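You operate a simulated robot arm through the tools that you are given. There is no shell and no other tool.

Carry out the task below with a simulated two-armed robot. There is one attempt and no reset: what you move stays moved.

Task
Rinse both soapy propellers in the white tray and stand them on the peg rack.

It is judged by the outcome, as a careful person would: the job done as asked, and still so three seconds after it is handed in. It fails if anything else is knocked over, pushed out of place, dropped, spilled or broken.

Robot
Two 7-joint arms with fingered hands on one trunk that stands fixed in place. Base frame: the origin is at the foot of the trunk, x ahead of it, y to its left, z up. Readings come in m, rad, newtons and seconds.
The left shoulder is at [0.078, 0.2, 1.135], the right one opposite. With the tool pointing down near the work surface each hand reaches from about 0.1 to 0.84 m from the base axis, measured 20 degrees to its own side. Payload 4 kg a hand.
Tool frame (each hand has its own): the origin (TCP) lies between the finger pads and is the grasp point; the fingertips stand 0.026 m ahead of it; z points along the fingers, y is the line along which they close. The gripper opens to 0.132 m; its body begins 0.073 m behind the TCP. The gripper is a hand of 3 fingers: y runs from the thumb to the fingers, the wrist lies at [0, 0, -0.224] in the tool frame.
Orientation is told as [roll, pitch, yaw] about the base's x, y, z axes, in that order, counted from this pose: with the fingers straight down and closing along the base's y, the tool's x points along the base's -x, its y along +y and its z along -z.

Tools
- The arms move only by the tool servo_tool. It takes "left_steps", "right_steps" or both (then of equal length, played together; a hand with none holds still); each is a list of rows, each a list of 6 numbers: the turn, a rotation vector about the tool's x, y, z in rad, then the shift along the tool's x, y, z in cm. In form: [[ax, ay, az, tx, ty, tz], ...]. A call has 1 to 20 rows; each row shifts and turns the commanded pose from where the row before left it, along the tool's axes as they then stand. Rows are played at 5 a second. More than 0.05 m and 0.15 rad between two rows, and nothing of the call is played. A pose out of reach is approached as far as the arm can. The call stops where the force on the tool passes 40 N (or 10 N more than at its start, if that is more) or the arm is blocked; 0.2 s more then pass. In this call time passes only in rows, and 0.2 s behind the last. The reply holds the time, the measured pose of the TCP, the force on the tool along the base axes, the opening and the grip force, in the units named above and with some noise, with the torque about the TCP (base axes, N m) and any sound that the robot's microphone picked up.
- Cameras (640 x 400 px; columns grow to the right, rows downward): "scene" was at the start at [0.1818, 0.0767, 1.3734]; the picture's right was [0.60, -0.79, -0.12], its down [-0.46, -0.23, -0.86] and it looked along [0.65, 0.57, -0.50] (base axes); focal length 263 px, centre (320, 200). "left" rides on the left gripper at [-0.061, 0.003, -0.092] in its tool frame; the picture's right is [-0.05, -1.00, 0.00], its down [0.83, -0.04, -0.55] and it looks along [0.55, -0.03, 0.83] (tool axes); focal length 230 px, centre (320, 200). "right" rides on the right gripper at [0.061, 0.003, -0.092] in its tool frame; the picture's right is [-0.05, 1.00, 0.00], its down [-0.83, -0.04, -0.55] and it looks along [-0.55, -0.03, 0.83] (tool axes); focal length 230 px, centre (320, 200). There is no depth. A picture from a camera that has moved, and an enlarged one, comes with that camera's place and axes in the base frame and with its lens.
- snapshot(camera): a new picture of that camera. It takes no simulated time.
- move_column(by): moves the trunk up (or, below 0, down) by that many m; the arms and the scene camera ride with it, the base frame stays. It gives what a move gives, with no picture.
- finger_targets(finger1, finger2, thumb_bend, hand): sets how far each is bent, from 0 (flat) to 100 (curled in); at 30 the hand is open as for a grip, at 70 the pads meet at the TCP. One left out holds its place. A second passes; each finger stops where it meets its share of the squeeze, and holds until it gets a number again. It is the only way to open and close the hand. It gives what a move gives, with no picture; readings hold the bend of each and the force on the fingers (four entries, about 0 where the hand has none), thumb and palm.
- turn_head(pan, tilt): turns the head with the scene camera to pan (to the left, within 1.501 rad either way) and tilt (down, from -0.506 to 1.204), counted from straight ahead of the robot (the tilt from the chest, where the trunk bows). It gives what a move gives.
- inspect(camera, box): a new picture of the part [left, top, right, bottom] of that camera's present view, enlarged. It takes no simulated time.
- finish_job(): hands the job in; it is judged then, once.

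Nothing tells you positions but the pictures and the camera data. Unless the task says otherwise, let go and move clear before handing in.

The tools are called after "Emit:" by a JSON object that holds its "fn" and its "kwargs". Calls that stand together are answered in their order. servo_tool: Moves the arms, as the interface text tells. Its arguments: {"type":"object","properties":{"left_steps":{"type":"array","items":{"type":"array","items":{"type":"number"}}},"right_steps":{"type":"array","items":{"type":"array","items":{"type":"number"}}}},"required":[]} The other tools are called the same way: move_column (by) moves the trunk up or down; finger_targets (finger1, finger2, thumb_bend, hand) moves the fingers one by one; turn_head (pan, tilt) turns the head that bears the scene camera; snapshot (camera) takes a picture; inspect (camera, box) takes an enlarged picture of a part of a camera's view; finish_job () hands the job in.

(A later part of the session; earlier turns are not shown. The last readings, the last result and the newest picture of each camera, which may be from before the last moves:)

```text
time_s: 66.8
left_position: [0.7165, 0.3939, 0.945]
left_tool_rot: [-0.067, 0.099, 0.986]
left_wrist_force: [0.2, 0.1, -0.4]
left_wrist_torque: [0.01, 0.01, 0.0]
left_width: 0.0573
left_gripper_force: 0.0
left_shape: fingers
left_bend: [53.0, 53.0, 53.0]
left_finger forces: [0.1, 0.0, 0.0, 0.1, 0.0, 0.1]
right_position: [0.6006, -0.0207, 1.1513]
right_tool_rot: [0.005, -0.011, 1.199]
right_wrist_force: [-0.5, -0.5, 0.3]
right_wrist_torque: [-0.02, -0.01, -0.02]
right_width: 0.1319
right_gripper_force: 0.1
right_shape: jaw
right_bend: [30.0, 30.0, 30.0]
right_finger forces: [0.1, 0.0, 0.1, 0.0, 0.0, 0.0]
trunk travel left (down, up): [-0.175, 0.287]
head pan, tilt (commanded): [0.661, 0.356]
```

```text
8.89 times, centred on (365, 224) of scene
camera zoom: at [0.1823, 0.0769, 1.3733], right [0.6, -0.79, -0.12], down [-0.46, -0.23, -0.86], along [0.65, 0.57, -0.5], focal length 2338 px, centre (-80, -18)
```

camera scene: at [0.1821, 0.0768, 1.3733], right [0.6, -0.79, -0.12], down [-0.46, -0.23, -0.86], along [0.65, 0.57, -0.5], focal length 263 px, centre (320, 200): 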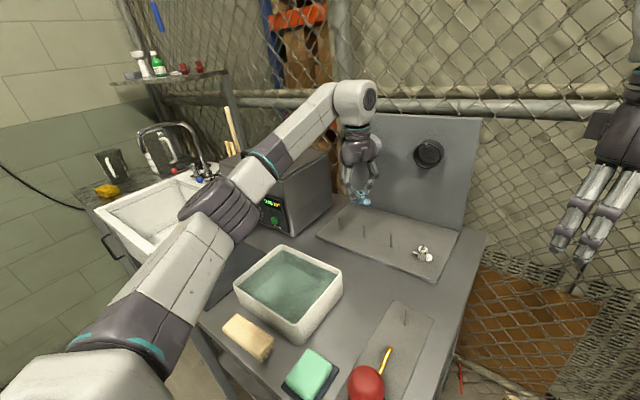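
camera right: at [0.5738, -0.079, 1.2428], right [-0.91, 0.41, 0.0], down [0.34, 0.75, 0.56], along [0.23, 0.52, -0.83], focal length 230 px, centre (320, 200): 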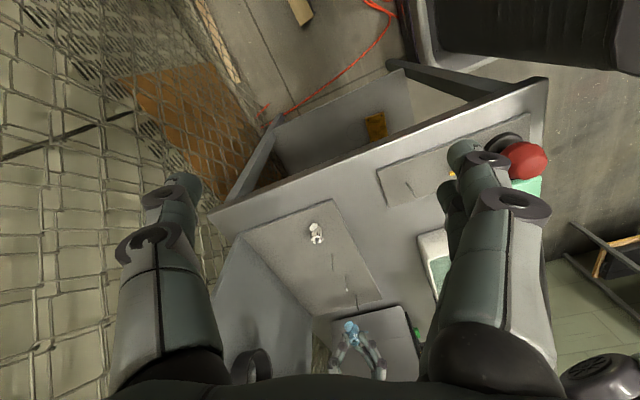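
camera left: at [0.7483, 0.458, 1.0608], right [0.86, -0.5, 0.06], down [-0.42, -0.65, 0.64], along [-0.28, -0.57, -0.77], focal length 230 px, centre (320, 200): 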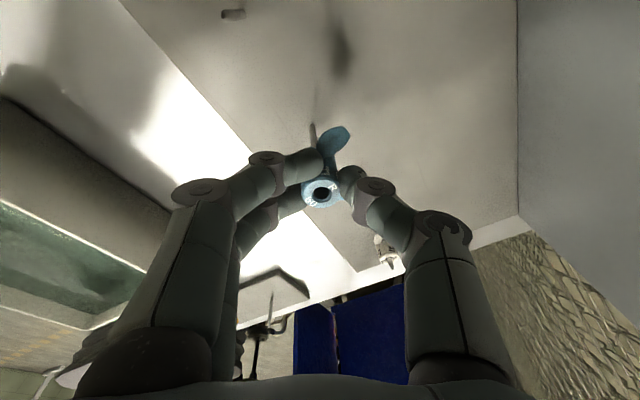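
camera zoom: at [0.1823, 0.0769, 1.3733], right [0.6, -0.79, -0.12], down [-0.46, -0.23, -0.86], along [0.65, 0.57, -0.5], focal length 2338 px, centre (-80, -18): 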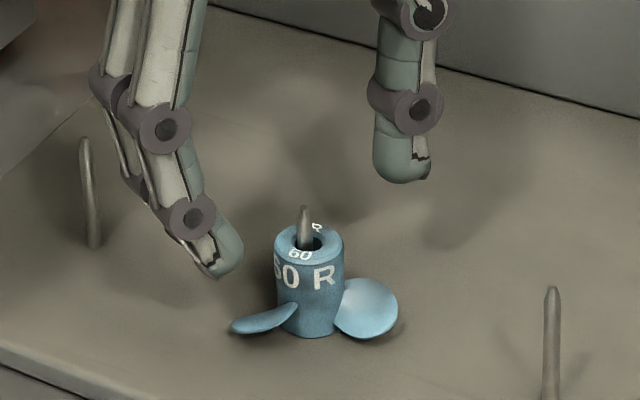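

The hand is clear and the propeller stays put. I'll rise to about z 1.07, straighten the hand, and go back over the tray toward the mat for propeller 55.

Emit:
{"fn": "servo_tool", "kwargs": {"left_steps": [[0, 0, 0, 0.247, -0.159, -2.483], [0, 0, 0, 0.247, -0.159, -2.483], [0, 0, 0, 0.247, -0.159, -2.483], [0, 0, 0, 0.247, -0.159, -2.483], [0, 0, 0, 0.247, -0.159, -2.483], [-0.0357, -0.0543, 0, 0, 0, 0], [-0.0357, -0.0543, 0, 0, 0, 0], [0, 0, 0, 1.131, 2.488, 0], [0, 0, 0, 1.131, 2.488, 0], [0, 0, 0, 1.131, 2.488, 0], [0, 0, 0, 1.131, 2.488, 0], [0, 0, 0, 1.131, 2.488, 0], [0, 0, 0, 1.131, 2.488, 0], [0, 0, 0, 1.131, 2.488, 0], [0, 0, 0, 1.131, 2.488, 0], [0, 0, 0, 1.131, 2.488, 0], [0, 0, 0, 1.131, 2.488, 0], [0, 0, 0, 0, 0, 0]]}}

Emit:
{"fn": "snapshot", "kwargs": {"camera": "scene"}}

Emit:
{"fn": "snapshot", "kwargs": {"camera": "left"}}

Emit:
{"fn": "inspect", "kwargs": {"camera": "scene", "box": [335, 202, 395, 247]}}

```text
time_s: 70.6
left_position: [0.4444, 0.4356, 1.0699]
left_tool_rot: [0.008, -0.01, 0.991]
left_wrist_force: [1.1, -0.4, 0.0]
left_wrist_torque: [0.0, 0.02, 0.0]
left_width: 0.057
left_gripper_force: 0.1
left_shape: fingers
left_bend: [53.0, 53.0, 53.0]
left_finger forces: [0.0, 0.0, 0.0, 0.0, 0.0, 0.1]
right_position: [0.6013, -0.0212, 1.1505]
right_tool_rot: [0.002, -0.01, 1.199]
right_wrist_force: [-0.1, 0.3, 0.9]
right_wrist_torque: [0.02, 0.04, -0.01]
right_width: 0.1319
right_gripper_force: 0.1
right_shape: jaw
right_bend: [30.0, 30.0, 30.0]
right_finger forces: [0.1, 0.0, 0.0, 0.1, 0.0, 0.0]
trunk travel left (down, up): [-0.175, 0.287]
head pan, tilt (commanded): [0.661, 0.356]
```

```text
taken
camera scene: at [0.1827, 0.0765, 1.3732], right [0.6, -0.79, -0.12], down [-0.46, -0.23, -0.86], along [0.65, 0.57, -0.5], focal length 263 px, centre (320, 200)
```

scene: 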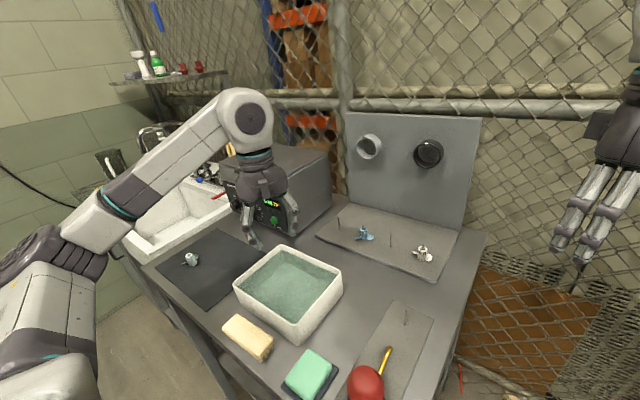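

```text
taken
camera left: at [0.4759, 0.489, 1.1631], right [0.86, -0.5, -0.01], down [-0.42, -0.73, 0.55], along [-0.28, -0.47, -0.84], focal length 230 px, centre (320, 200)
```

left: 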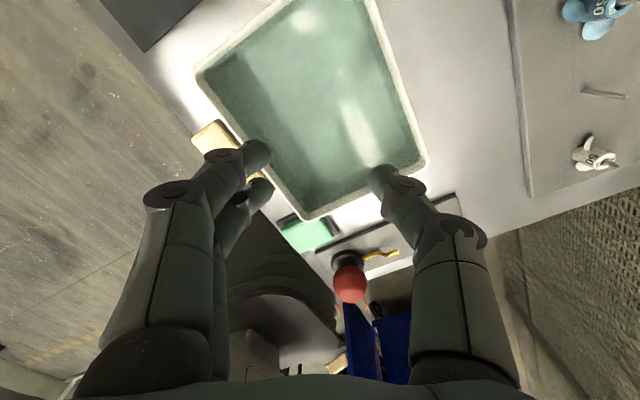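

```text
8.89 times, centred on (365, 224) of scene
camera zoom: at [0.1827, 0.0765, 1.3732], right [0.6, -0.79, -0.12], down [-0.46, -0.23, -0.86], along [0.65, 0.57, -0.5], focal length 2338 px, centre (-80, -18)
```

zoom: 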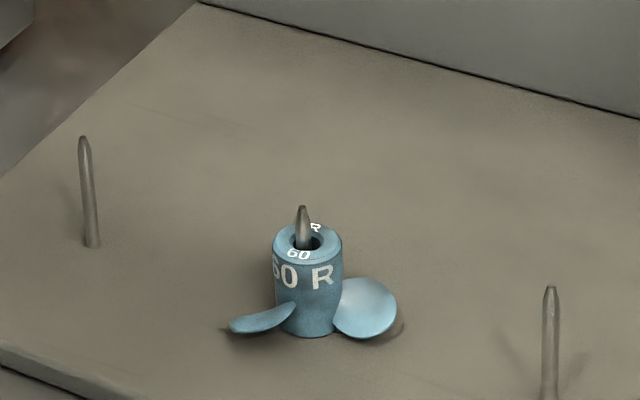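

Propeller 60 stands cleanly on its peg. Now I'll fetch propeller 55, which I place at about (0.380, 0.776) on the mat, moving the hand above it first.

Emit:
{"fn": "servo_tool", "kwargs": {"left_steps": [[0, 0, 0, -2.076, 2.0, 0], [0, 0, 0, -2.076, 2.0, 0], [0, 0, 0, -2.076, 2.0, 0], [0, 0, 0, -2.076, 2.0, 0], [0, 0, 0, -2.076, 2.0, 0], [0, 0, 0, -2.076, 2.0, 0], [0, 0, 0, -2.076, 2.0, 0], [0, 0, 0, -2.076, 2.0, 0], [0, 0, 0, -2.076, 2.0, 0], [0, 0, 0, -2.076, 2.0, 0], [0, 0, 0, -2.076, 2.0, 0.8], [0, 0, 0, -2.076, 2.0, 1.6], [0, 0, 0, 0, 0, 1.6], [0, 0, 0, 0, 0, 0]]}}

Emit:
{"fn": "finger_targets", "kwargs": {"hand": "left", "finger1": 50, "finger2": 50, "thumb_bend": 50}}

Emit:
{"fn": "snapshot", "kwargs": {"camera": "left"}}

Emit:
{"fn": "snapshot", "kwargs": {"camera": "scene"}}

```text
time_s: 73.6
left_position: [0.382, 0.7751, 1.0314]
left_tool_rot: [0.006, -0.008, 0.993]
left_wrist_force: [0.0, 0.0, -0.7]
left_wrist_torque: [0.0, 0.01, 0.0]
left_width: 0.0574
left_gripper_force: 0.0
left_shape: fingers
left_bend: [53.0, 53.0, 53.0]
left_finger forces: [0.0, 0.0, 0.0, 0.0, 0.0, 0.0]
right_position: [0.6001, -0.0199, 1.1496]
right_tool_rot: [0.001, -0.01, 1.199]
right_wrist_force: [0.4, 0.4, -0.6]
right_wrist_torque: [0.03, -0.02, 0.0]
right_width: 0.1318
right_gripper_force: 0.1
right_shape: jaw
right_bend: [30.0, 30.0, 30.0]
right_finger forces: [0.0, 0.1, 0.0, 0.0, 0.0, 0.0]
trunk travel left (down, up): [-0.175, 0.287]
head pan, tilt (commanded): [0.661, 0.356]
```

```text
time_s: 74.6
left_position: [0.3816, 0.7751, 1.0325]
left_tool_rot: [0.006, -0.009, 0.99]
left_wrist_force: [-0.2, -0.6, -0.3]
left_wrist_torque: [0.01, 0.01, -0.01]
left_width: 0.067
left_gripper_force: 0.0
left_shape: fingers
left_bend: [50.0, 50.0, 50.0]
left_finger forces: [0.1, 0.0, 0.0, 0.1, 0.1, 0.1]
right_position: [0.6001, -0.0215, 1.1505]
right_tool_rot: [0.005, -0.01, 1.199]
right_wrist_force: [0.3, 0.0, -0.3]
right_wrist_torque: [-0.01, -0.01, -0.02]
right_width: 0.1319
right_gripper_force: 0.1
right_shape: jaw
right_bend: [30.0, 30.0, 30.0]
right_finger forces: [0.1, 0.0, 0.0, 0.0, 0.0, 0.1]
trunk travel left (down, up): [-0.175, 0.287]
head pan, tilt (commanded): [0.661, 0.356]
```

```text
taken
camera left: at [0.4123, 0.8282, 1.1257], right [0.86, -0.5, -0.01], down [-0.42, -0.72, 0.55], along [-0.28, -0.47, -0.84], focal length 230 px, centre (320, 200)
```

left: 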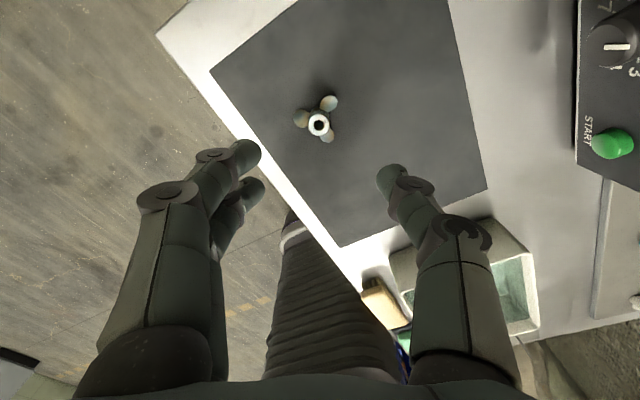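

```text
taken
camera scene: at [0.1819, 0.0769, 1.3734], right [0.6, -0.79, -0.12], down [-0.46, -0.23, -0.86], along [0.65, 0.57, -0.5], focal length 263 px, centre (320, 200)
```

scene: 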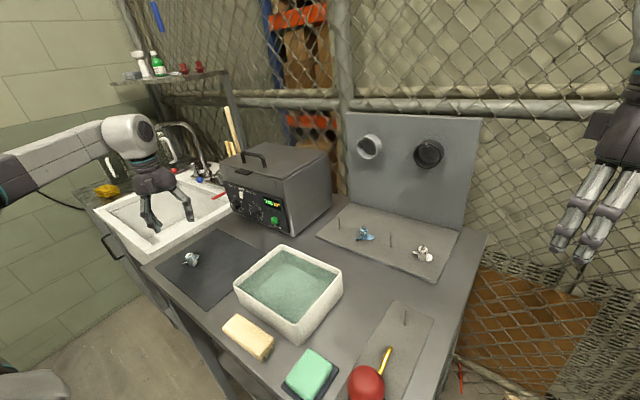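

Emit:
{"fn": "inspect", "kwargs": {"camera": "left", "box": [280, 85, 360, 155]}}

Emit:
{"fn": "inspect", "kwargs": {"camera": "scene", "box": [170, 240, 210, 275]}}

```text
5.71 times, centred on (320, 120) of left
camera zoom: at [0.4123, 0.8282, 1.1257], right [0.86, -0.5, -0.01], down [-0.42, -0.72, 0.55], along [-0.28, -0.47, -0.84], focal length 1315 px, centre (320, 657)
```

zoom: 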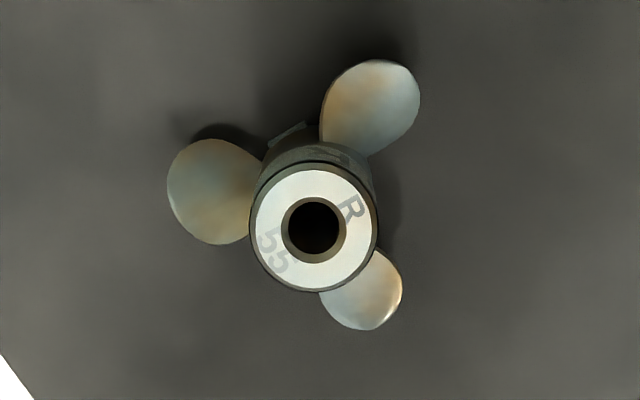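

```text
11.43 times, centred on (190, 258) of scene
camera zoom: at [0.1819, 0.0769, 1.3734], right [0.6, -0.79, -0.12], down [-0.46, -0.23, -0.86], along [0.65, 0.57, -0.5], focal length 3006 px, centre (1806, -457)
```

zoom: 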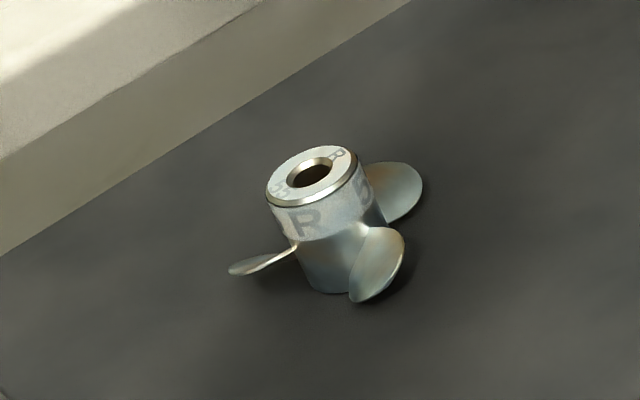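

Propeller 55's hub is confirmed at (0.380, 0.777), top z 0.897, with blades oriented like the first one. I'll descend in two stages to the same grasp height.

Emit:
{"fn": "servo_tool", "kwargs": {"left_steps": [[0, 0, 0, 0.04, 0.08, 1.5], [0, 0, 0, 0.04, 0.07, 1.5], [0, 0, 0, 0, 0, 1.5], [0, 0, 0, 0, 0, 1.5], [0, 0, 0, 0, 0, 1.5], [0, 0, 0, 0, 0, 1.3], [0, 0, 0, 0, 0, 1.2], [0, 0, 0, 0, 0, 1.0], [0, 0, 0, 0, 0, 0.8], [0, 0, 0, 0, 0, 0]]}}

Emit:
{"fn": "inspect", "kwargs": {"camera": "left", "box": [220, 120, 420, 245]}}

Emit:
{"fn": "inspect", "kwargs": {"camera": "scene", "box": [130, 200, 240, 285]}}

```text
time_s: 76.8
left_position: [0.379, 0.7797, 0.9159]
left_tool_rot: [0.005, -0.009, 0.99]
left_wrist_force: [-0.7, 0.2, -0.2]
left_wrist_torque: [0.01, -0.01, 0.02]
left_width: 0.0673
left_gripper_force: 0.1
left_shape: fingers
left_bend: [50.0, 50.0, 50.0]
left_finger forces: [0.0, 0.0, 0.0, 0.0, 0.0, 0.0]
right_position: [0.5993, -0.0198, 1.1499]
right_tool_rot: [0.003, -0.01, 1.2]
right_wrist_force: [0.1, -0.4, -0.2]
right_wrist_torque: [0.0, 0.03, -0.03]
right_width: 0.132
right_gripper_force: 0.1
right_shape: jaw
right_bend: [30.0, 30.0, 30.0]
right_finger forces: [0.0, 0.0, 0.0, 0.1, 0.0, 0.0]
trunk travel left (down, up): [-0.175, 0.287]
head pan, tilt (commanded): [0.661, 0.356]
```

```text
3.20 times, centred on (320, 182) of left
camera zoom: at [0.4107, 0.8317, 1.0092], right [0.86, -0.5, -0.01], down [-0.42, -0.72, 0.55], along [-0.28, -0.47, -0.84], focal length 736 px, centre (320, 256)
```

zoom: 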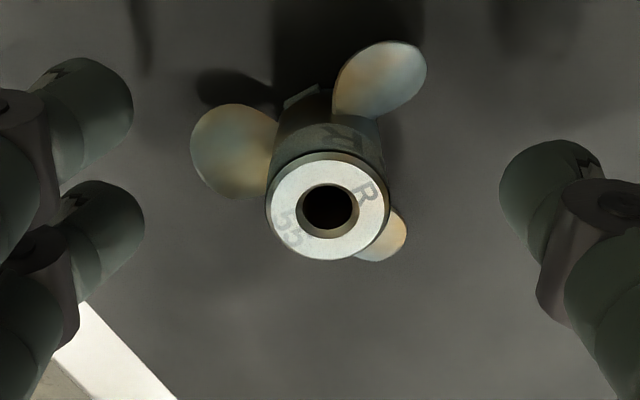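

```text
4.71 times, centred on (185, 242) of scene
camera zoom: at [0.1819, 0.0768, 1.3734], right [0.6, -0.79, -0.12], down [-0.46, -0.23, -0.86], along [0.65, 0.57, -0.5], focal length 1238 px, centre (955, 0)
```

zoom: 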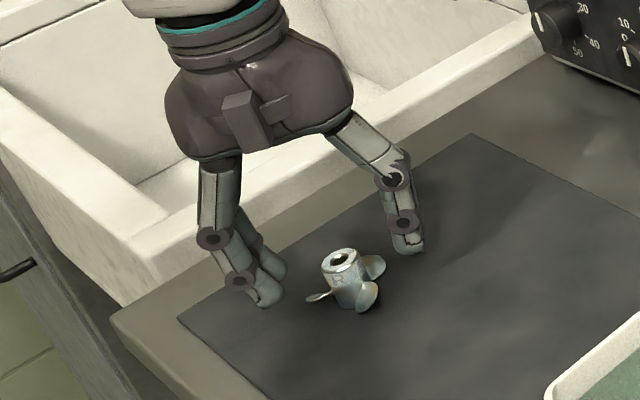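

The hub is about 1.5 mm toward the thumb and 3 mm along tool x; I'll correct both, lower the last 5 mm, and start closing.

Emit:
{"fn": "servo_tool", "kwargs": {"left_steps": [[0, 0, 0, 0.1, -0.08, 0.15], [0, 0, 0, 0.1, -0.07, 0.2], [0, 0, 0, 0, 0, 0.2], [0, 0, 0, 0, 0, 0]]}}

Emit:
{"fn": "finger_targets", "kwargs": {"hand": "left", "finger1": 62, "finger2": 62, "thumb_bend": 62}}

Emit:
{"fn": "inspect", "kwargs": {"camera": "left", "box": [220, 120, 420, 245]}}

Emit:
{"fn": "inspect", "kwargs": {"camera": "scene", "box": [160, 230, 230, 285]}}

```text
time_s: 77.8
left_position: [0.3785, 0.7784, 0.9109]
left_tool_rot: [0.007, -0.009, 0.991]
left_wrist_force: [0.3, -0.8, -0.6]
left_wrist_torque: [0.01, -0.01, 0.0]
left_width: 0.0672
left_gripper_force: 0.0
left_shape: fingers
left_bend: [50.0, 50.0, 50.0]
left_finger forces: [0.1, 0.1, 0.0, 0.1, 0.1, 0.0]
right_position: [0.599, -0.021, 1.15]
right_tool_rot: [0.003, -0.009, 1.199]
right_wrist_force: [-0.2, 0.4, 0.4]
right_wrist_torque: [0.02, 0.01, -0.05]
right_width: 0.1317
right_gripper_force: 0.1
right_shape: jaw
right_bend: [30.0, 30.0, 30.0]
right_finger forces: [0.0, 0.0, 0.0, 0.0, 0.0, 0.0]
trunk travel left (down, up): [-0.175, 0.287]
head pan, tilt (commanded): [0.661, 0.356]
```

```text
time_s: 78.8
left_position: [0.3789, 0.7762, 0.9103]
left_tool_rot: [0.006, -0.009, 0.99]
left_wrist_force: [0.7, -0.7, 0.0]
left_wrist_torque: [-0.01, 0.01, 0.0]
left_width: 0.029
left_gripper_force: 0.1
left_shape: fingers
left_bend: [62.0, 62.0, 62.0]
left_finger forces: [0.0, 0.0, 0.0, 0.0, 0.0, 0.1]
right_position: [0.5987, -0.021, 1.1513]
right_tool_rot: [0.004, -0.009, 1.199]
right_wrist_force: [1.4, -0.1, 0.9]
right_wrist_torque: [0.0, -0.01, -0.04]
right_width: 0.1319
right_gripper_force: 0.1
right_shape: jaw
right_bend: [30.0, 30.0, 30.0]
right_finger forces: [0.0, 0.0, 0.0, 0.0, 0.0, 0.0]
trunk travel left (down, up): [-0.175, 0.287]
head pan, tilt (commanded): [0.661, 0.356]
```

```text
3.20 times, centred on (320, 182) of left
camera zoom: at [0.4105, 0.83, 1.0032], right [0.86, -0.5, -0.01], down [-0.42, -0.72, 0.55], along [-0.28, -0.47, -0.84], focal length 736 px, centre (320, 256)
```

zoom: 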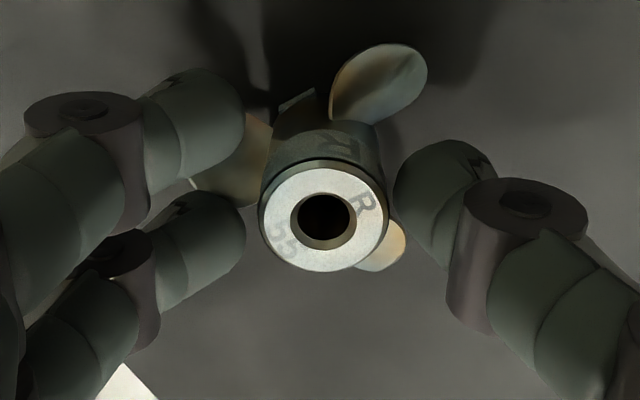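

```text
7.27 times, centred on (195, 258) of scene
camera zoom: at [0.1819, 0.0769, 1.3733], right [0.6, -0.79, -0.12], down [-0.46, -0.23, -0.86], along [0.65, 0.57, -0.5], focal length 1913 px, centre (1229, -218)
```

zoom: 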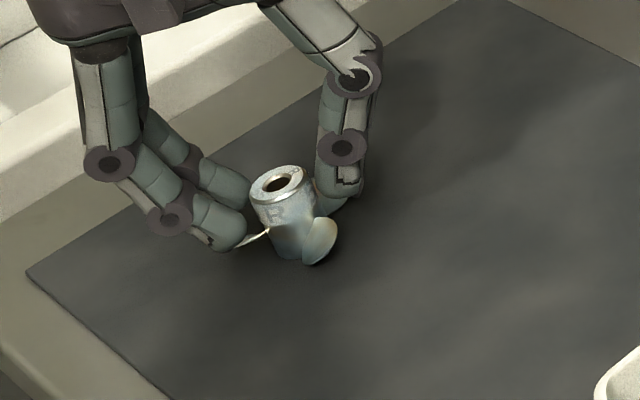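

Emit:
{"fn": "finger_targets", "kwargs": {"hand": "left", "finger1": 67, "finger2": 66, "thumb_bend": 65}}

Emit:
{"fn": "finger_targets", "kwargs": {"hand": "left", "finger1": 77, "finger2": 74, "thumb_bend": 74}}

Emit:
{"fn": "inspect", "kwargs": {"camera": "left", "box": [220, 120, 420, 245]}}

Emit:
{"fn": "inspect", "kwargs": {"camera": "scene", "box": [160, 230, 230, 285]}}

```text
time_s: 79.8
left_position: [0.3792, 0.7785, 0.9099]
left_tool_rot: [0.007, -0.007, 0.99]
left_wrist_force: [0.8, 0.5, -0.3]
left_wrist_torque: [0.05, 0.01, 0.02]
left_width: 0.0185
left_gripper_force: 1.5
left_shape: fingers
left_bend: [67.0, 65.0, 64.0]
left_finger forces: [0.1, 0.8, 0.1, 0.0, 1.0, 0.0]
right_position: [0.5993, -0.019, 1.1502]
right_tool_rot: [0.003, -0.01, 1.199]
right_wrist_force: [-0.1, 0.7, 0.1]
right_wrist_torque: [0.01, 0.02, -0.02]
right_width: 0.1319
right_gripper_force: 0.1
right_shape: jaw
right_bend: [30.0, 30.0, 30.0]
right_finger forces: [0.0, 0.0, 0.0, 0.0, 0.1, 0.1]
trunk travel left (down, up): [-0.175, 0.287]
head pan, tilt (commanded): [0.661, 0.356]
```

```text
time_s: 80.8
left_position: [0.3799, 0.7777, 0.9116]
left_tool_rot: [0.008, -0.009, 0.991]
left_wrist_force: [0.4, 0.1, -0.4]
left_wrist_torque: [-0.02, -0.03, 0.01]
left_width: 0.0114
left_gripper_force: 14.4
left_shape: fingers
left_bend: [74.0, 71.0, 67.0]
left_finger forces: [6.5, 9.1, 0.0, 0.1, 13.4, 0.0]
right_position: [0.6001, -0.0209, 1.1494]
right_tool_rot: [0.003, -0.011, 1.199]
right_wrist_force: [0.0, 0.1, 0.5]
right_wrist_torque: [0.01, 0.0, 0.0]
right_width: 0.1319
right_gripper_force: 0.1
right_shape: jaw
right_bend: [30.0, 30.0, 30.0]
right_finger forces: [0.1, 0.0, 0.0, 0.0, 0.0, 0.0]
trunk travel left (down, up): [-0.175, 0.287]
head pan, tilt (commanded): [0.661, 0.356]
```

```text
3.20 times, centred on (320, 182) of left
camera zoom: at [0.4106, 0.8301, 1.0031], right [0.86, -0.5, -0.01], down [-0.42, -0.72, 0.55], along [-0.28, -0.47, -0.84], focal length 736 px, centre (320, 256)
```

zoom: 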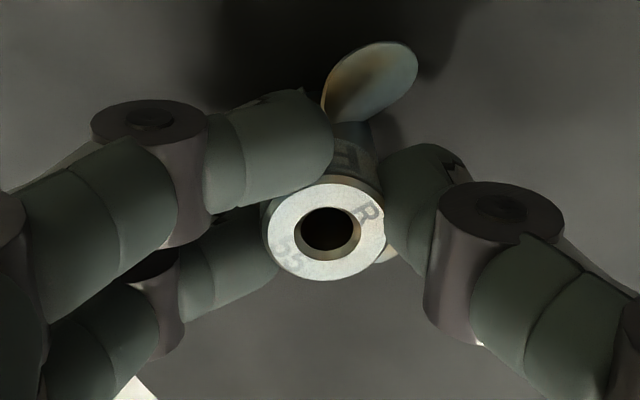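

```text
7.27 times, centred on (195, 258) of scene
camera zoom: at [0.182, 0.077, 1.3733], right [0.6, -0.79, -0.12], down [-0.46, -0.23, -0.86], along [0.65, 0.57, -0.5], focal length 1913 px, centre (1229, -218)
```

zoom: 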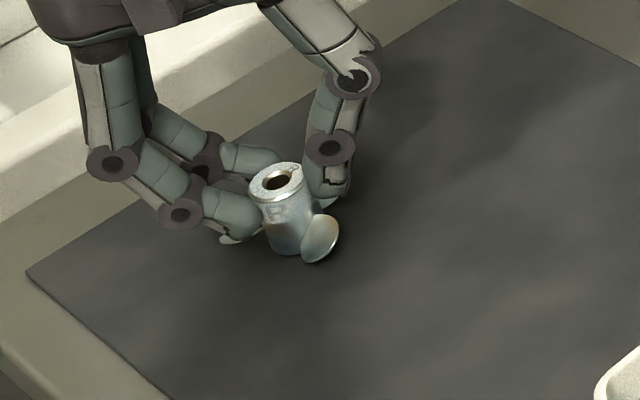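

All three fingers hold firmly (6.5, 9 and 13 N). Lifting slowly and checking.

Emit:
{"fn": "servo_tool", "kwargs": {"left_steps": [[0, 0, 0, 0, 0, -0.5], [0, 0, 0, 0, 0, -1.0], [0, 0, 0, 0, 0, -1.5], [0, 0, 0, 0, 0, -1.5], [0, 0, 0, 0, 0, -1.5], [0, 0, 0, 0, 0, -1.5], [0, 0, 0, 0, 0, -1.5], [0, 0, 0, 0, 0, -1.5], [0, 0, 0, 0, 0, -1.5], [0, 0, 0, 0, 0, 0]]}}

Emit:
{"fn": "inspect", "kwargs": {"camera": "left", "box": [220, 120, 420, 245]}}

Emit:
{"fn": "inspect", "kwargs": {"camera": "scene", "box": [150, 200, 230, 260]}}

```text
time_s: 83.0
left_position: [0.38, 0.776, 1.0312]
left_tool_rot: [0.005, -0.01, 0.991]
left_wrist_force: [-0.2, 0.5, -1.0]
left_wrist_torque: [-0.02, 0.0, 0.02]
left_width: 0.0111
left_gripper_force: 14.7
left_shape: fingers
left_bend: [74.0, 71.0, 67.0]
left_finger forces: [6.5, 9.0, 0.1, 0.0, 13.3, 0.1]
right_position: [0.6004, -0.0202, 1.1507]
right_tool_rot: [0.005, -0.011, 1.199]
right_wrist_force: [0.6, 0.8, 0.1]
right_wrist_torque: [-0.03, 0.02, 0.01]
right_width: 0.1317
right_gripper_force: 0.1
right_shape: jaw
right_bend: [30.0, 30.0, 30.0]
right_finger forces: [0.0, 0.0, 0.0, 0.1, 0.1, 0.1]
trunk travel left (down, up): [-0.175, 0.287]
head pan, tilt (commanded): [0.661, 0.356]
```

```text
3.20 times, centred on (320, 182) of left
camera zoom: at [0.4112, 0.8279, 1.1243], right [0.86, -0.5, -0.01], down [-0.42, -0.73, 0.55], along [-0.28, -0.47, -0.84], focal length 736 px, centre (320, 256)
```

zoom: 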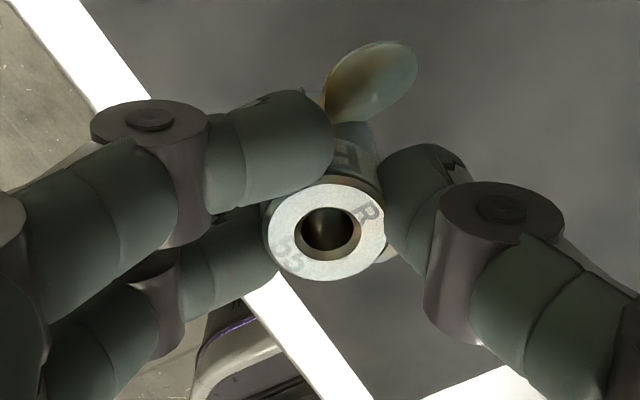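

```text
6.67 times, centred on (190, 230) of scene
camera zoom: at [0.182, 0.0772, 1.3733], right [0.6, -0.79, -0.12], down [-0.46, -0.23, -0.86], along [0.65, 0.57, -0.5], focal length 1753 px, centre (1187, 0)
```

zoom: 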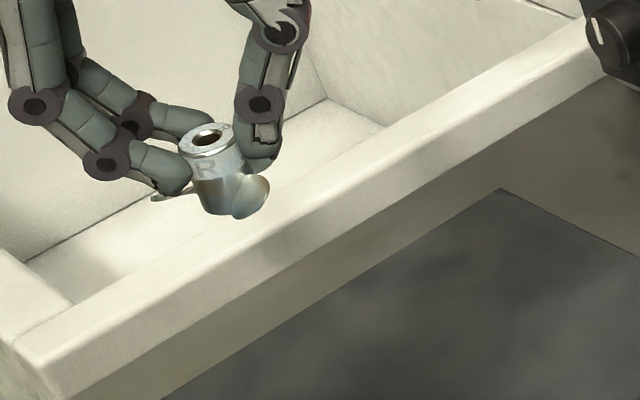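

Propeller 55 is held firmly. Carrying it to the tray and yawing the hand back to 0.

Emit:
{"fn": "servo_tool", "kwargs": {"left_steps": [[0, 0, 0, 2.087, -2.008, 0], [0, 0, 0, 2.087, -2.008, 0], [0, 0, 0, 2.087, -2.008, 0], [0, 0, 0, 2.087, -2.008, 0], [0, 0, 0, 2.087, -2.008, 0], [0, 0, 0, 2.087, -2.008, 0], [0, 0, 0, 2.087, -2.008, 0], [0, 0, 0, 2.087, -2.008, 0], [0, 0, 0, 2.087, -2.008, 0], [0, 0, 0, 2.087, -2.008, 0], [0, 0, 0, 2.087, -2.008, 0], [0, 0, 0, 2.087, -2.008, 0], [0, 0, 0.124, 0, 0, 0], [0, 0, 0.124, 0, 0, 0], [0, 0, 0.124, 0, 0, 0], [0, 0, 0.124, 0, 0, 0], [0, 0, 0.124, 0, 0, 0], [0, 0, 0.124, 0, 0, 0], [0, 0, 0.124, 0, 0, 0], [0, 0, 0.122, 0, 0, 0]]}}

Emit:
{"fn": "snapshot", "kwargs": {"camera": "left"}}

Emit:
{"fn": "snapshot", "kwargs": {"camera": "scene"}}

```text
time_s: 87.2
left_position: [0.4423, 0.4346, 1.0259]
left_tool_rot: [0.01, 0.002, -0.002]
left_wrist_force: [0.3, 0.6, -1.1]
left_wrist_torque: [0.0, -0.01, -0.01]
left_width: 0.0113
left_gripper_force: 14.3
left_shape: fingers
left_bend: [74.0, 71.0, 67.0]
left_finger forces: [6.5, 8.6, 0.0, 0.0, 13.2, 0.0]
right_position: [0.6002, -0.0211, 1.1505]
right_tool_rot: [0.004, -0.01, 1.199]
right_wrist_force: [0.5, -0.9, 0.5]
right_wrist_torque: [0.03, -0.04, -0.01]
right_width: 0.132
right_gripper_force: 0.0
right_shape: jaw
right_bend: [30.0, 30.0, 30.0]
right_finger forces: [0.1, 0.1, 0.0, 0.1, 0.0, 0.1]
trunk travel left (down, up): [-0.175, 0.287]
head pan, tilt (commanded): [0.661, 0.356]
```

```text
taken
camera left: at [0.5044, 0.4359, 1.1179], right [0.05, -1.0, -0.01], down [-0.83, -0.05, 0.56], along [-0.56, -0.02, -0.83], focal length 230 px, centre (320, 200)
```

left: 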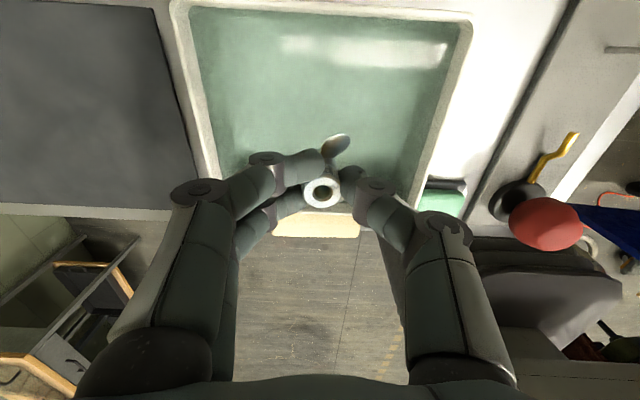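

```text
taken
camera scene: at [0.182, 0.0769, 1.3733], right [0.6, -0.79, -0.12], down [-0.46, -0.23, -0.86], along [0.65, 0.57, -0.5], focal length 263 px, centre (320, 200)
```

scene: 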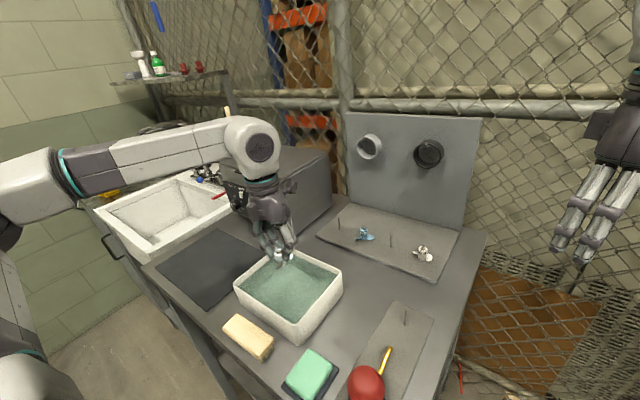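

Over the tray, all fine. I'll lower propeller 55 into the water to the same depth as before.

Emit:
{"fn": "servo_tool", "kwargs": {"left_steps": [[0, 0, 0, 0, 0, 1.5], [0, 0, 0, 0, 0, 1.5], [0, 0, 0, 0, 0, 1.5], [0, 0, 0, 0, 0, 1.5], [0, 0, 0, 0, 0, 1.2], [0, 0, 0, 0, 0, 0.9], [0, 0, 0, 0, 0, 0.7], [0, 0, 0, 0, 0, 0.7], [0, 0, 0, 0, 0, 0.6], [0, 0, 0, 0, 0, 0.5], [0, 0, 0, 0, 0, 0]]}}

Emit:
{"fn": "inspect", "kwargs": {"camera": "left", "box": [260, 110, 380, 230]}}

Emit:
{"fn": "inspect", "kwargs": {"camera": "scene", "box": [230, 230, 350, 310]}}

```text
time_s: 89.6
left_position: [0.4415, 0.4363, 0.9203]
left_tool_rot: [0.011, -0.001, 0.002]
left_wrist_force: [0.1, 0.6, -1.2]
left_wrist_torque: [0.01, 0.02, 0.03]
left_width: 0.0111
left_gripper_force: 14.0
left_shape: fingers
left_bend: [74.0, 71.0, 67.0]
left_finger forces: [6.8, 8.8, 0.0, 0.0, 13.2, 0.1]
right_position: [0.5996, -0.0213, 1.1511]
right_tool_rot: [0.004, -0.011, 1.199]
right_wrist_force: [-1.1, 0.0, -0.3]
right_wrist_torque: [0.01, -0.02, 0.01]
right_width: 0.132
right_gripper_force: 0.1
right_shape: jaw
right_bend: [30.0, 30.0, 30.0]
right_finger forces: [0.0, 0.0, 0.0, 0.1, 0.0, 0.1]
trunk travel left (down, up): [-0.175, 0.287]
head pan, tilt (commanded): [0.661, 0.356]
```

```text
3.33 times, centred on (320, 170) of left
camera zoom: at [0.5032, 0.4379, 1.0131], right [0.05, -1.0, -0.01], down [-0.83, -0.05, 0.55], along [-0.55, -0.02, -0.83], focal length 767 px, centre (320, 300)
```

zoom: 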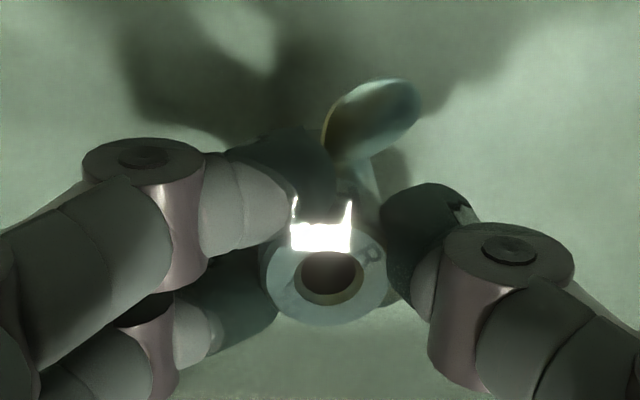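

```text
5.00 times, centred on (290, 270) of scene
camera zoom: at [0.182, 0.0768, 1.3733], right [0.6, -0.79, -0.12], down [-0.46, -0.23, -0.86], along [0.65, 0.57, -0.5], focal length 1315 px, centre (470, -150)
```

zoom: 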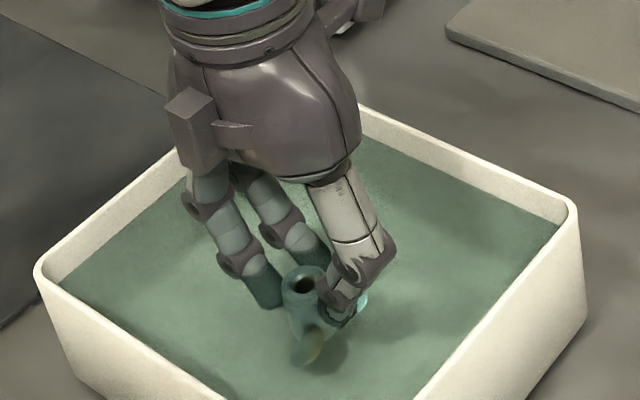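

Submerged with no contact. I'll swish it gently along both axes, staying clear of the walls.

Emit:
{"fn": "servo_tool", "kwargs": {"left_steps": [[0, 0, 0, 0, 0.9, 0], [0, 0, 0, 0, -0.9, 0], [0, 0, 0, 0, -0.9, 0], [0, 0, 0, 0, 0.9, 0], [0, 0, 0, 0, 0.9, 0], [0, 0, 0, 0, -0.9, 0], [0, 0, 0, 0, -0.9, 0], [0, 0, 0, 0, 0.9, 0], [0, 0, 0, 0.9, 0, 0], [0, 0, 0, 0.9, 0, 0], [0, 0, 0, -0.9, 0, 0], [0, 0, 0, -0.9, 0, 0], [0, 0, 0, -0.9, 0, 0], [0, 0, 0, -0.9, 0, 0], [0, 0, 0, 0.9, 0, 0], [0, 0, 0, 0.9, 0, 0], [0, 0, 0, 0.9, 0, 0], [0, 0, 0, 0.9, 0, 0], [0, 0, 0, -0.9, 0, 0], [0, 0, 0, -0.9, 0, 0]]}}

Emit:
{"fn": "inspect", "kwargs": {"camera": "left", "box": [260, 110, 380, 230]}}

Emit:
{"fn": "inspect", "kwargs": {"camera": "scene", "box": [230, 230, 350, 310]}}

```text
time_s: 93.8
left_position: [0.4355, 0.437, 0.9215]
left_tool_rot: [0.011, -0.001, 0.002]
left_wrist_force: [-0.7, 0.7, -0.2]
left_wrist_torque: [0.01, 0.0, 0.0]
left_width: 0.0114
left_gripper_force: 13.9
left_shape: fingers
left_bend: [74.0, 71.0, 67.0]
left_finger forces: [5.9, 8.4, 0.0, 0.1, 13.2, 0.0]
left hand out of reach, approached as far as the arm can: row 13
right_position: [0.6003, -0.02, 1.1497]
right_tool_rot: [0.005, -0.01, 1.199]
right_wrist_force: [-0.2, -1.1, -0.1]
right_wrist_torque: [-0.03, 0.01, 0.0]
right_width: 0.1319
right_gripper_force: 0.1
right_shape: jaw
right_bend: [30.0, 30.0, 30.0]
right_finger forces: [0.0, 0.0, 0.0, 0.1, 0.0, 0.1]
trunk travel left (down, up): [-0.175, 0.287]
head pan, tilt (commanded): [0.661, 0.356]
```

```text
3.33 times, centred on (320, 170) of left
camera zoom: at [0.4966, 0.4398, 1.0136], right [0.06, -1.0, -0.01], down [-0.83, -0.05, 0.55], along [-0.55, -0.02, -0.83], focal length 767 px, centre (320, 300)
```

zoom: 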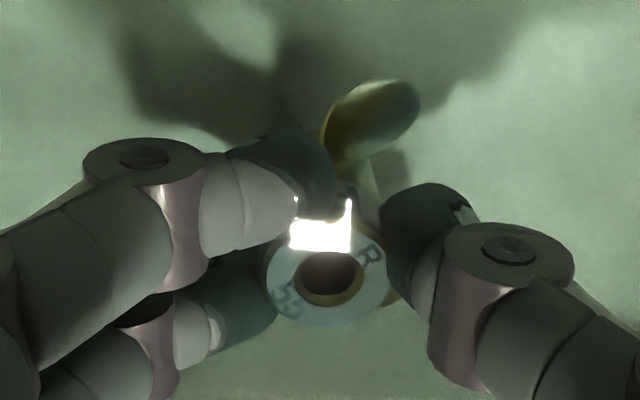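

```text
5.00 times, centred on (290, 270) of scene
camera zoom: at [0.1819, 0.0766, 1.3734], right [0.6, -0.79, -0.12], down [-0.46, -0.23, -0.86], along [0.65, 0.57, -0.5], focal length 1315 px, centre (470, -150)
```

zoom: 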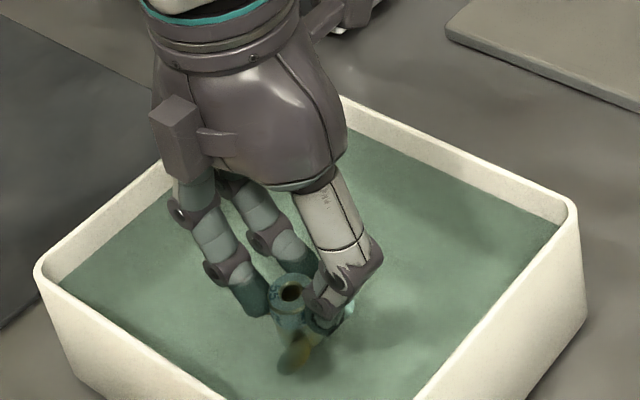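

The letters are becoming crisp as the soap comes off. One row was limited by reach, so I'll keep the next swish smaller and centred here.

Emit:
{"fn": "servo_tool", "kwargs": {"left_steps": [[0, 0, 0, -0.4, 0, 0], [0, 0, 0, 0, 0.9, 0], [0, 0, 0, 0, -0.9, 0], [0, 0, 0, 0, -0.9, 0], [0, 0, 0, 0, 0.9, 0], [0, 0, 0, 0.9, 0, 0], [0, 0, 0, -0.9, 0, 0], [0, 0, 0, -0.8, 0, 0], [0, 0, 0, 0.8, 0, 0], [0, 0, 0, 0.9, 0, 0], [0, 0, 0, -0.9, 0, 0], [0, 0, 0, -0.8, 0, 0], [0, 0, 0, 0.8, 0, 0], [0, 0, 0, 0, 0.9, 0], [0, 0, 0, 0, -0.9, 0], [0, 0, 0, 0, -0.9, 0], [0, 0, 0, 0, 0.9, 0], [0, 0, 0, 0.9, 0, 0], [0, 0, 0, -0.9, 0, 0], [0, 0, 0, 0, 0, 0]]}}

Emit:
{"fn": "inspect", "kwargs": {"camera": "left", "box": [260, 110, 380, 230]}}

Emit:
{"fn": "inspect", "kwargs": {"camera": "scene", "box": [230, 230, 350, 310]}}

```text
time_s: 98.0
left_position: [0.4401, 0.4364, 0.9209]
left_tool_rot: [0.011, -0.001, 0.004]
left_wrist_force: [0.8, -0.2, -0.1]
left_wrist_torque: [-0.02, -0.02, -0.01]
left_width: 0.0108
left_gripper_force: 13.0
left_shape: fingers
left_bend: [75.0, 71.0, 67.0]
left_finger forces: [5.2, 7.7, 0.0, 0.0, 12.4, 0.0]
right_position: [0.5996, -0.021, 1.1504]
right_tool_rot: [0.001, -0.01, 1.199]
right_wrist_force: [0.2, -0.7, 0.1]
right_wrist_torque: [0.02, 0.01, 0.01]
right_width: 0.132
right_gripper_force: 0.0
right_shape: jaw
right_bend: [30.0, 30.0, 30.0]
right_finger forces: [0.0, 0.0, 0.1, 0.0, 0.1, 0.0]
trunk travel left (down, up): [-0.175, 0.287]
head pan, tilt (commanded): [0.661, 0.356]
```

```text
3.33 times, centred on (320, 170) of left
camera zoom: at [0.5009, 0.4401, 1.0128], right [0.05, -1.0, -0.01], down [-0.83, -0.05, 0.56], along [-0.55, -0.02, -0.83], focal length 767 px, centre (320, 300)
```

zoom: 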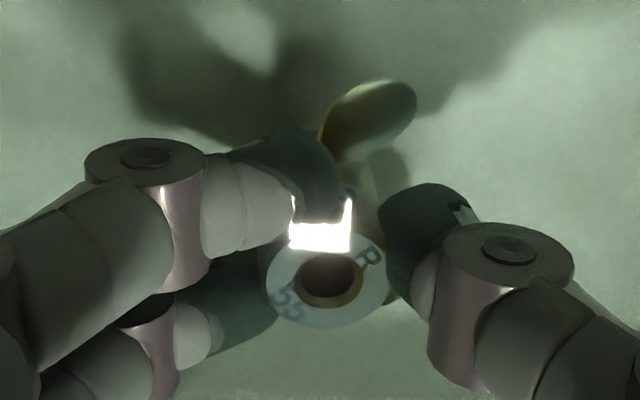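

```text
5.00 times, centred on (290, 270) of scene
camera zoom: at [0.1818, 0.0773, 1.3733], right [0.6, -0.79, -0.12], down [-0.46, -0.23, -0.86], along [0.65, 0.57, -0.5], focal length 1315 px, centre (470, -150)
```

zoom: 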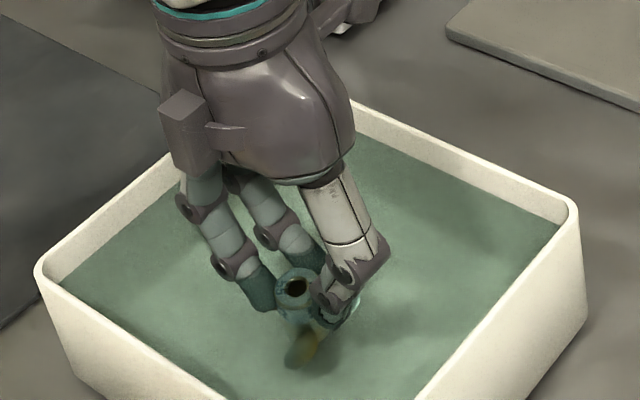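

I'll refresh the grip a little, swish once more, then lift out to inspect.

Emit:
{"fn": "finger_targets", "kwargs": {"hand": "left", "finger1": 78, "finger2": 75, "thumb_bend": 74}}

Emit:
{"fn": "servo_tool", "kwargs": {"left_steps": [[0, 0, 0, 0, 0.9, 0], [0, 0, 0, 0, -0.9, 0], [0, 0, 0, 0, -0.9, 0], [0, 0, 0, 0, 0.9, 0], [0, 0, 0, 0.9, 0, 0], [0, 0, 0, -0.9, 0, 0], [0, 0, 0, 0, 0.9, 0], [0, 0, 0, 0, -0.9, 0], [0, 0, 0, 0, -0.9, 0], [0, 0, 0, 0, 0.9, 0], [0, 0, 0, 0, 0, -0.9], [0, 0, 0, 0, 0, -1.0], [0, 0, 0, 0, 0, -1.0], [0, 0, 0, 0, 0, -1.0], [0, 0, 0, 0, 0, -1.0], [0, 0, 0, 0, 0, 0]]}}

Emit:
{"fn": "inspect", "kwargs": {"camera": "left", "box": [260, 110, 380, 230]}}

Emit:
{"fn": "inspect", "kwargs": {"camera": "scene", "box": [260, 235, 330, 285]}}

```text
time_s: 99.0
left_position: [0.4395, 0.4368, 0.9195]
left_tool_rot: [0.01, 0.0, 0.003]
left_wrist_force: [0.0, -0.1, -1.2]
left_wrist_torque: [0.01, 0.03, -0.02]
left_width: 0.0107
left_gripper_force: 13.7
left_shape: fingers
left_bend: [76.0, 72.0, 67.0]
left_finger forces: [5.8, 8.5, 0.0, 0.0, 13.1, 0.1]
right_position: [0.5997, -0.0213, 1.1515]
right_tool_rot: [0.004, -0.011, 1.198]
right_wrist_force: [-0.3, -0.4, -0.7]
right_wrist_torque: [-0.02, -0.01, -0.01]
right_width: 0.132
right_gripper_force: 0.1
right_shape: jaw
right_bend: [30.0, 30.0, 30.0]
right_finger forces: [0.1, 0.0, 0.0, 0.1, 0.0, 0.0]
trunk travel left (down, up): [-0.175, 0.287]
head pan, tilt (commanded): [0.661, 0.356]
```

```text
time_s: 102.4
left_position: [0.4382, 0.437, 0.9695]
left_tool_rot: [0.012, -0.003, 0.003]
left_wrist_force: [-0.4, 0.6, -0.8]
left_wrist_torque: [-0.01, 0.02, -0.02]
left_width: 0.0104
left_gripper_force: 13.2
left_shape: fingers
left_bend: [76.0, 72.0, 67.0]
left_finger forces: [5.5, 8.2, 0.1, 0.0, 12.9, 0.0]
right_position: [0.6003, -0.0212, 1.1507]
right_tool_rot: [0.004, -0.011, 1.198]
right_wrist_force: [-0.3, 0.1, 0.2]
right_wrist_torque: [-0.03, 0.01, -0.01]
right_width: 0.1319
right_gripper_force: 0.1
right_shape: jaw
right_bend: [30.0, 30.0, 30.0]
right_finger forces: [0.0, 0.0, 0.0, 0.1, 0.0, 0.0]
trunk travel left (down, up): [-0.175, 0.287]
head pan, tilt (commanded): [0.661, 0.356]
```

```text
3.33 times, centred on (320, 170) of left
camera zoom: at [0.4994, 0.4398, 1.0624], right [0.05, -1.0, -0.01], down [-0.83, -0.05, 0.55], along [-0.55, -0.02, -0.83], focal length 767 px, centre (320, 300)
```

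zoom: 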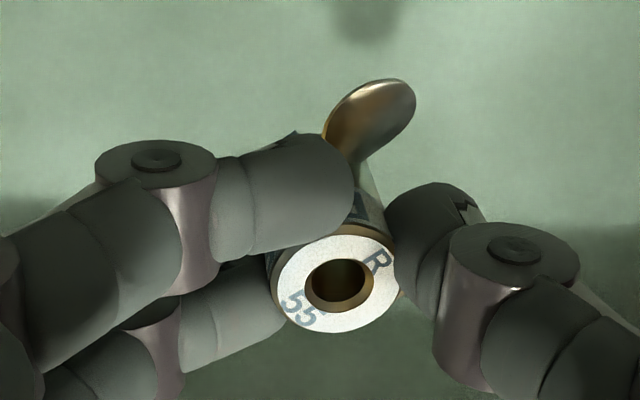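

```text
8.00 times, centred on (295, 260) of scene
camera zoom: at [0.1819, 0.0768, 1.3733], right [0.6, -0.79, -0.12], down [-0.46, -0.23, -0.86], along [0.65, 0.57, -0.5], focal length 2104 px, centre (520, -280)
```

zoom: 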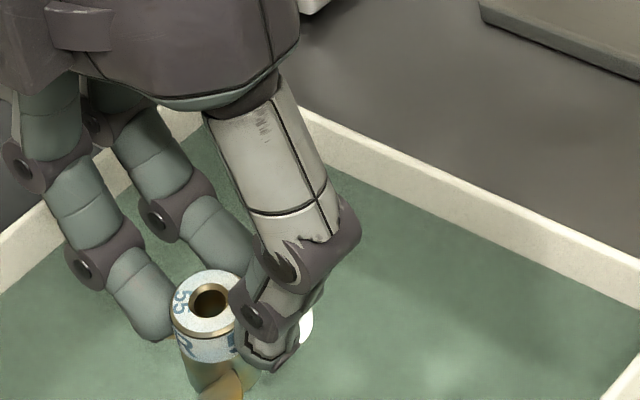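

The propeller is now shiny brass with crisp letters. The hub seems to have shifted a little in the grip, so I'll look more closely for tilt and for leftover soap.

Emit:
{"fn": "inspect", "kwargs": {"camera": "left", "box": [300, 125, 360, 210]}}

Emit:
{"fn": "inspect", "kwargs": {"camera": "scene", "box": [272, 262, 302, 290]}}

Emit:
{"fn": "snapshot", "kwargs": {"camera": "right"}}

```text
4.71 times, centred on (330, 168) of left
camera zoom: at [0.4994, 0.4398, 1.0624], right [0.05, -1.0, -0.01], down [-0.83, -0.05, 0.55], along [-0.55, -0.02, -0.83], focal length 1083 px, centre (273, 353)
```

zoom: 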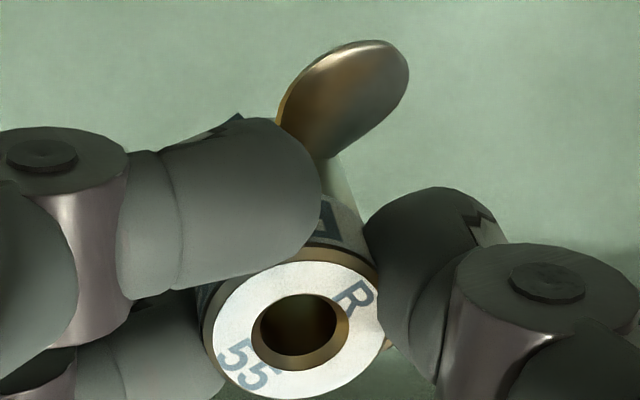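

```text
14.29 times, centred on (287, 276) of scene
camera zoom: at [0.1819, 0.0768, 1.3733], right [0.6, -0.79, -0.12], down [-0.46, -0.23, -0.86], along [0.65, 0.57, -0.5], focal length 3757 px, centre (791, -886)
```

zoom: 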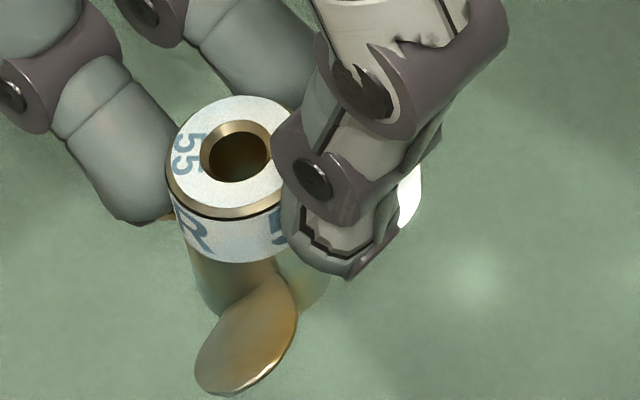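

```text
taken
camera right: at [0.5735, -0.0789, 1.2428], right [-0.91, 0.41, 0.0], down [0.34, 0.75, 0.56], along [0.23, 0.52, -0.83], focal length 230 px, centre (320, 200)
```

right: 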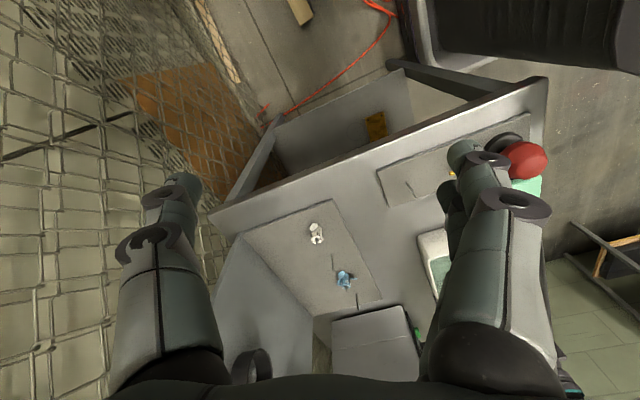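

Both cleaning and grip look good: brass body, white label, no foam. I'll place it on peg 1 (0.714, 0.478), which has only one neighbour. Draining, lifting, and yawing to +57° first.

Emit:
{"fn": "servo_tool", "kwargs": {"left_steps": [[0, 0, 0, 0, 0, 0], [0, 0, 0, 0, 0, 0], [0, 0, 0, 0, 0, 0], [0, 0, 0, 0, 0, 0], [0, 0, 0, 0, 0, -1.3], [0, 0, 0, 0, 0, -1.3], [0, 0, 0, 0, 0, -1.3], [0, 0, 0, 0, 0, -1.3], [0, 0, 0, 0, 0, -1.3], [0, 0, -0.124, 0, 0, 0], [0, 0, -0.124, 0, 0, 0], [0, 0, -0.124, 0, 0, 0], [0, 0, -0.124, 0, 0, 0], [0, 0, -0.124, 0, 0, 0], [0, 0, -0.124, 0, 0, 0], [0, 0, -0.124, 0, 0, 0], [0, 0, -0.124, 0, 0, 0], [0, 0, 0, 0, 0, 0]]}}

Emit:
{"fn": "inspect", "kwargs": {"camera": "left", "box": [260, 110, 380, 230]}}

Emit:
{"fn": "snapshot", "kwargs": {"camera": "scene"}}

```text
time_s: 106.2
left_position: [0.4423, 0.4335, 1.0349]
left_tool_rot: [0.006, -0.012, 0.995]
left_wrist_force: [-0.1, -1.0, -0.2]
left_wrist_torque: [-0.03, 0.0, -0.01]
left_width: 0.0106
left_gripper_force: 13.6
left_shape: fingers
left_bend: [76.0, 72.0, 67.0]
left_finger forces: [5.5, 8.3, 0.0, 0.1, 12.9, 0.1]
right_position: [0.5996, -0.0201, 1.1506]
right_tool_rot: [0.004, -0.009, 1.2]
right_wrist_force: [0.7, 0.4, -0.5]
right_wrist_torque: [-0.01, 0.01, -0.03]
right_width: 0.1318
right_gripper_force: 0.0
right_shape: jaw
right_bend: [30.0, 30.0, 30.0]
right_finger forces: [0.0, 0.0, 0.0, 0.0, 0.0, 0.1]
trunk travel left (down, up): [-0.175, 0.287]
head pan, tilt (commanded): [0.661, 0.356]
```

```text
3.33 times, centred on (320, 170) of left
camera zoom: at [0.4733, 0.4866, 1.1282], right [0.87, -0.5, 0.0], down [-0.42, -0.73, 0.55], along [-0.28, -0.47, -0.84], focal length 767 px, centre (320, 300)
```

zoom: 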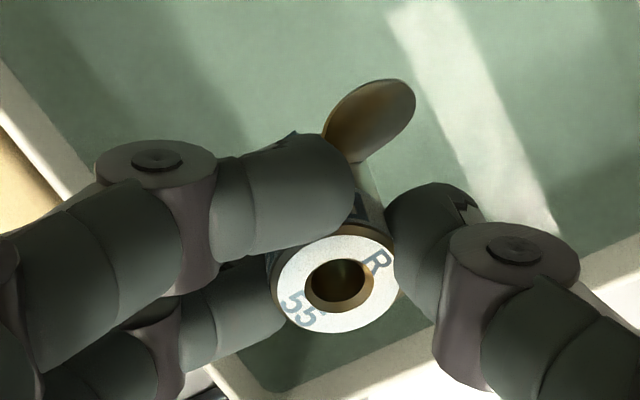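

```text
taken
camera scene: at [0.182, 0.0769, 1.3733], right [0.6, -0.79, -0.12], down [-0.46, -0.23, -0.86], along [0.65, 0.57, -0.5], focal length 263 px, centre (320, 200)
```

scene: 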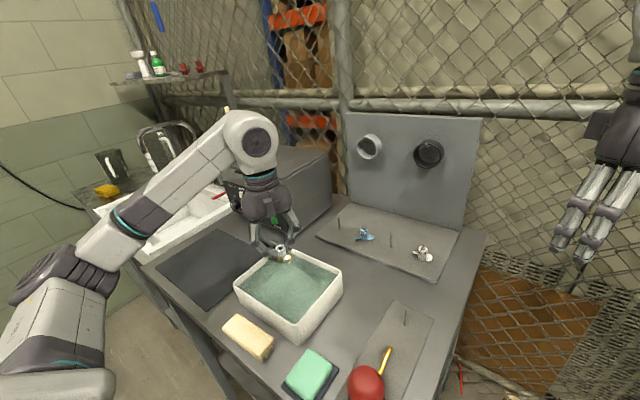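

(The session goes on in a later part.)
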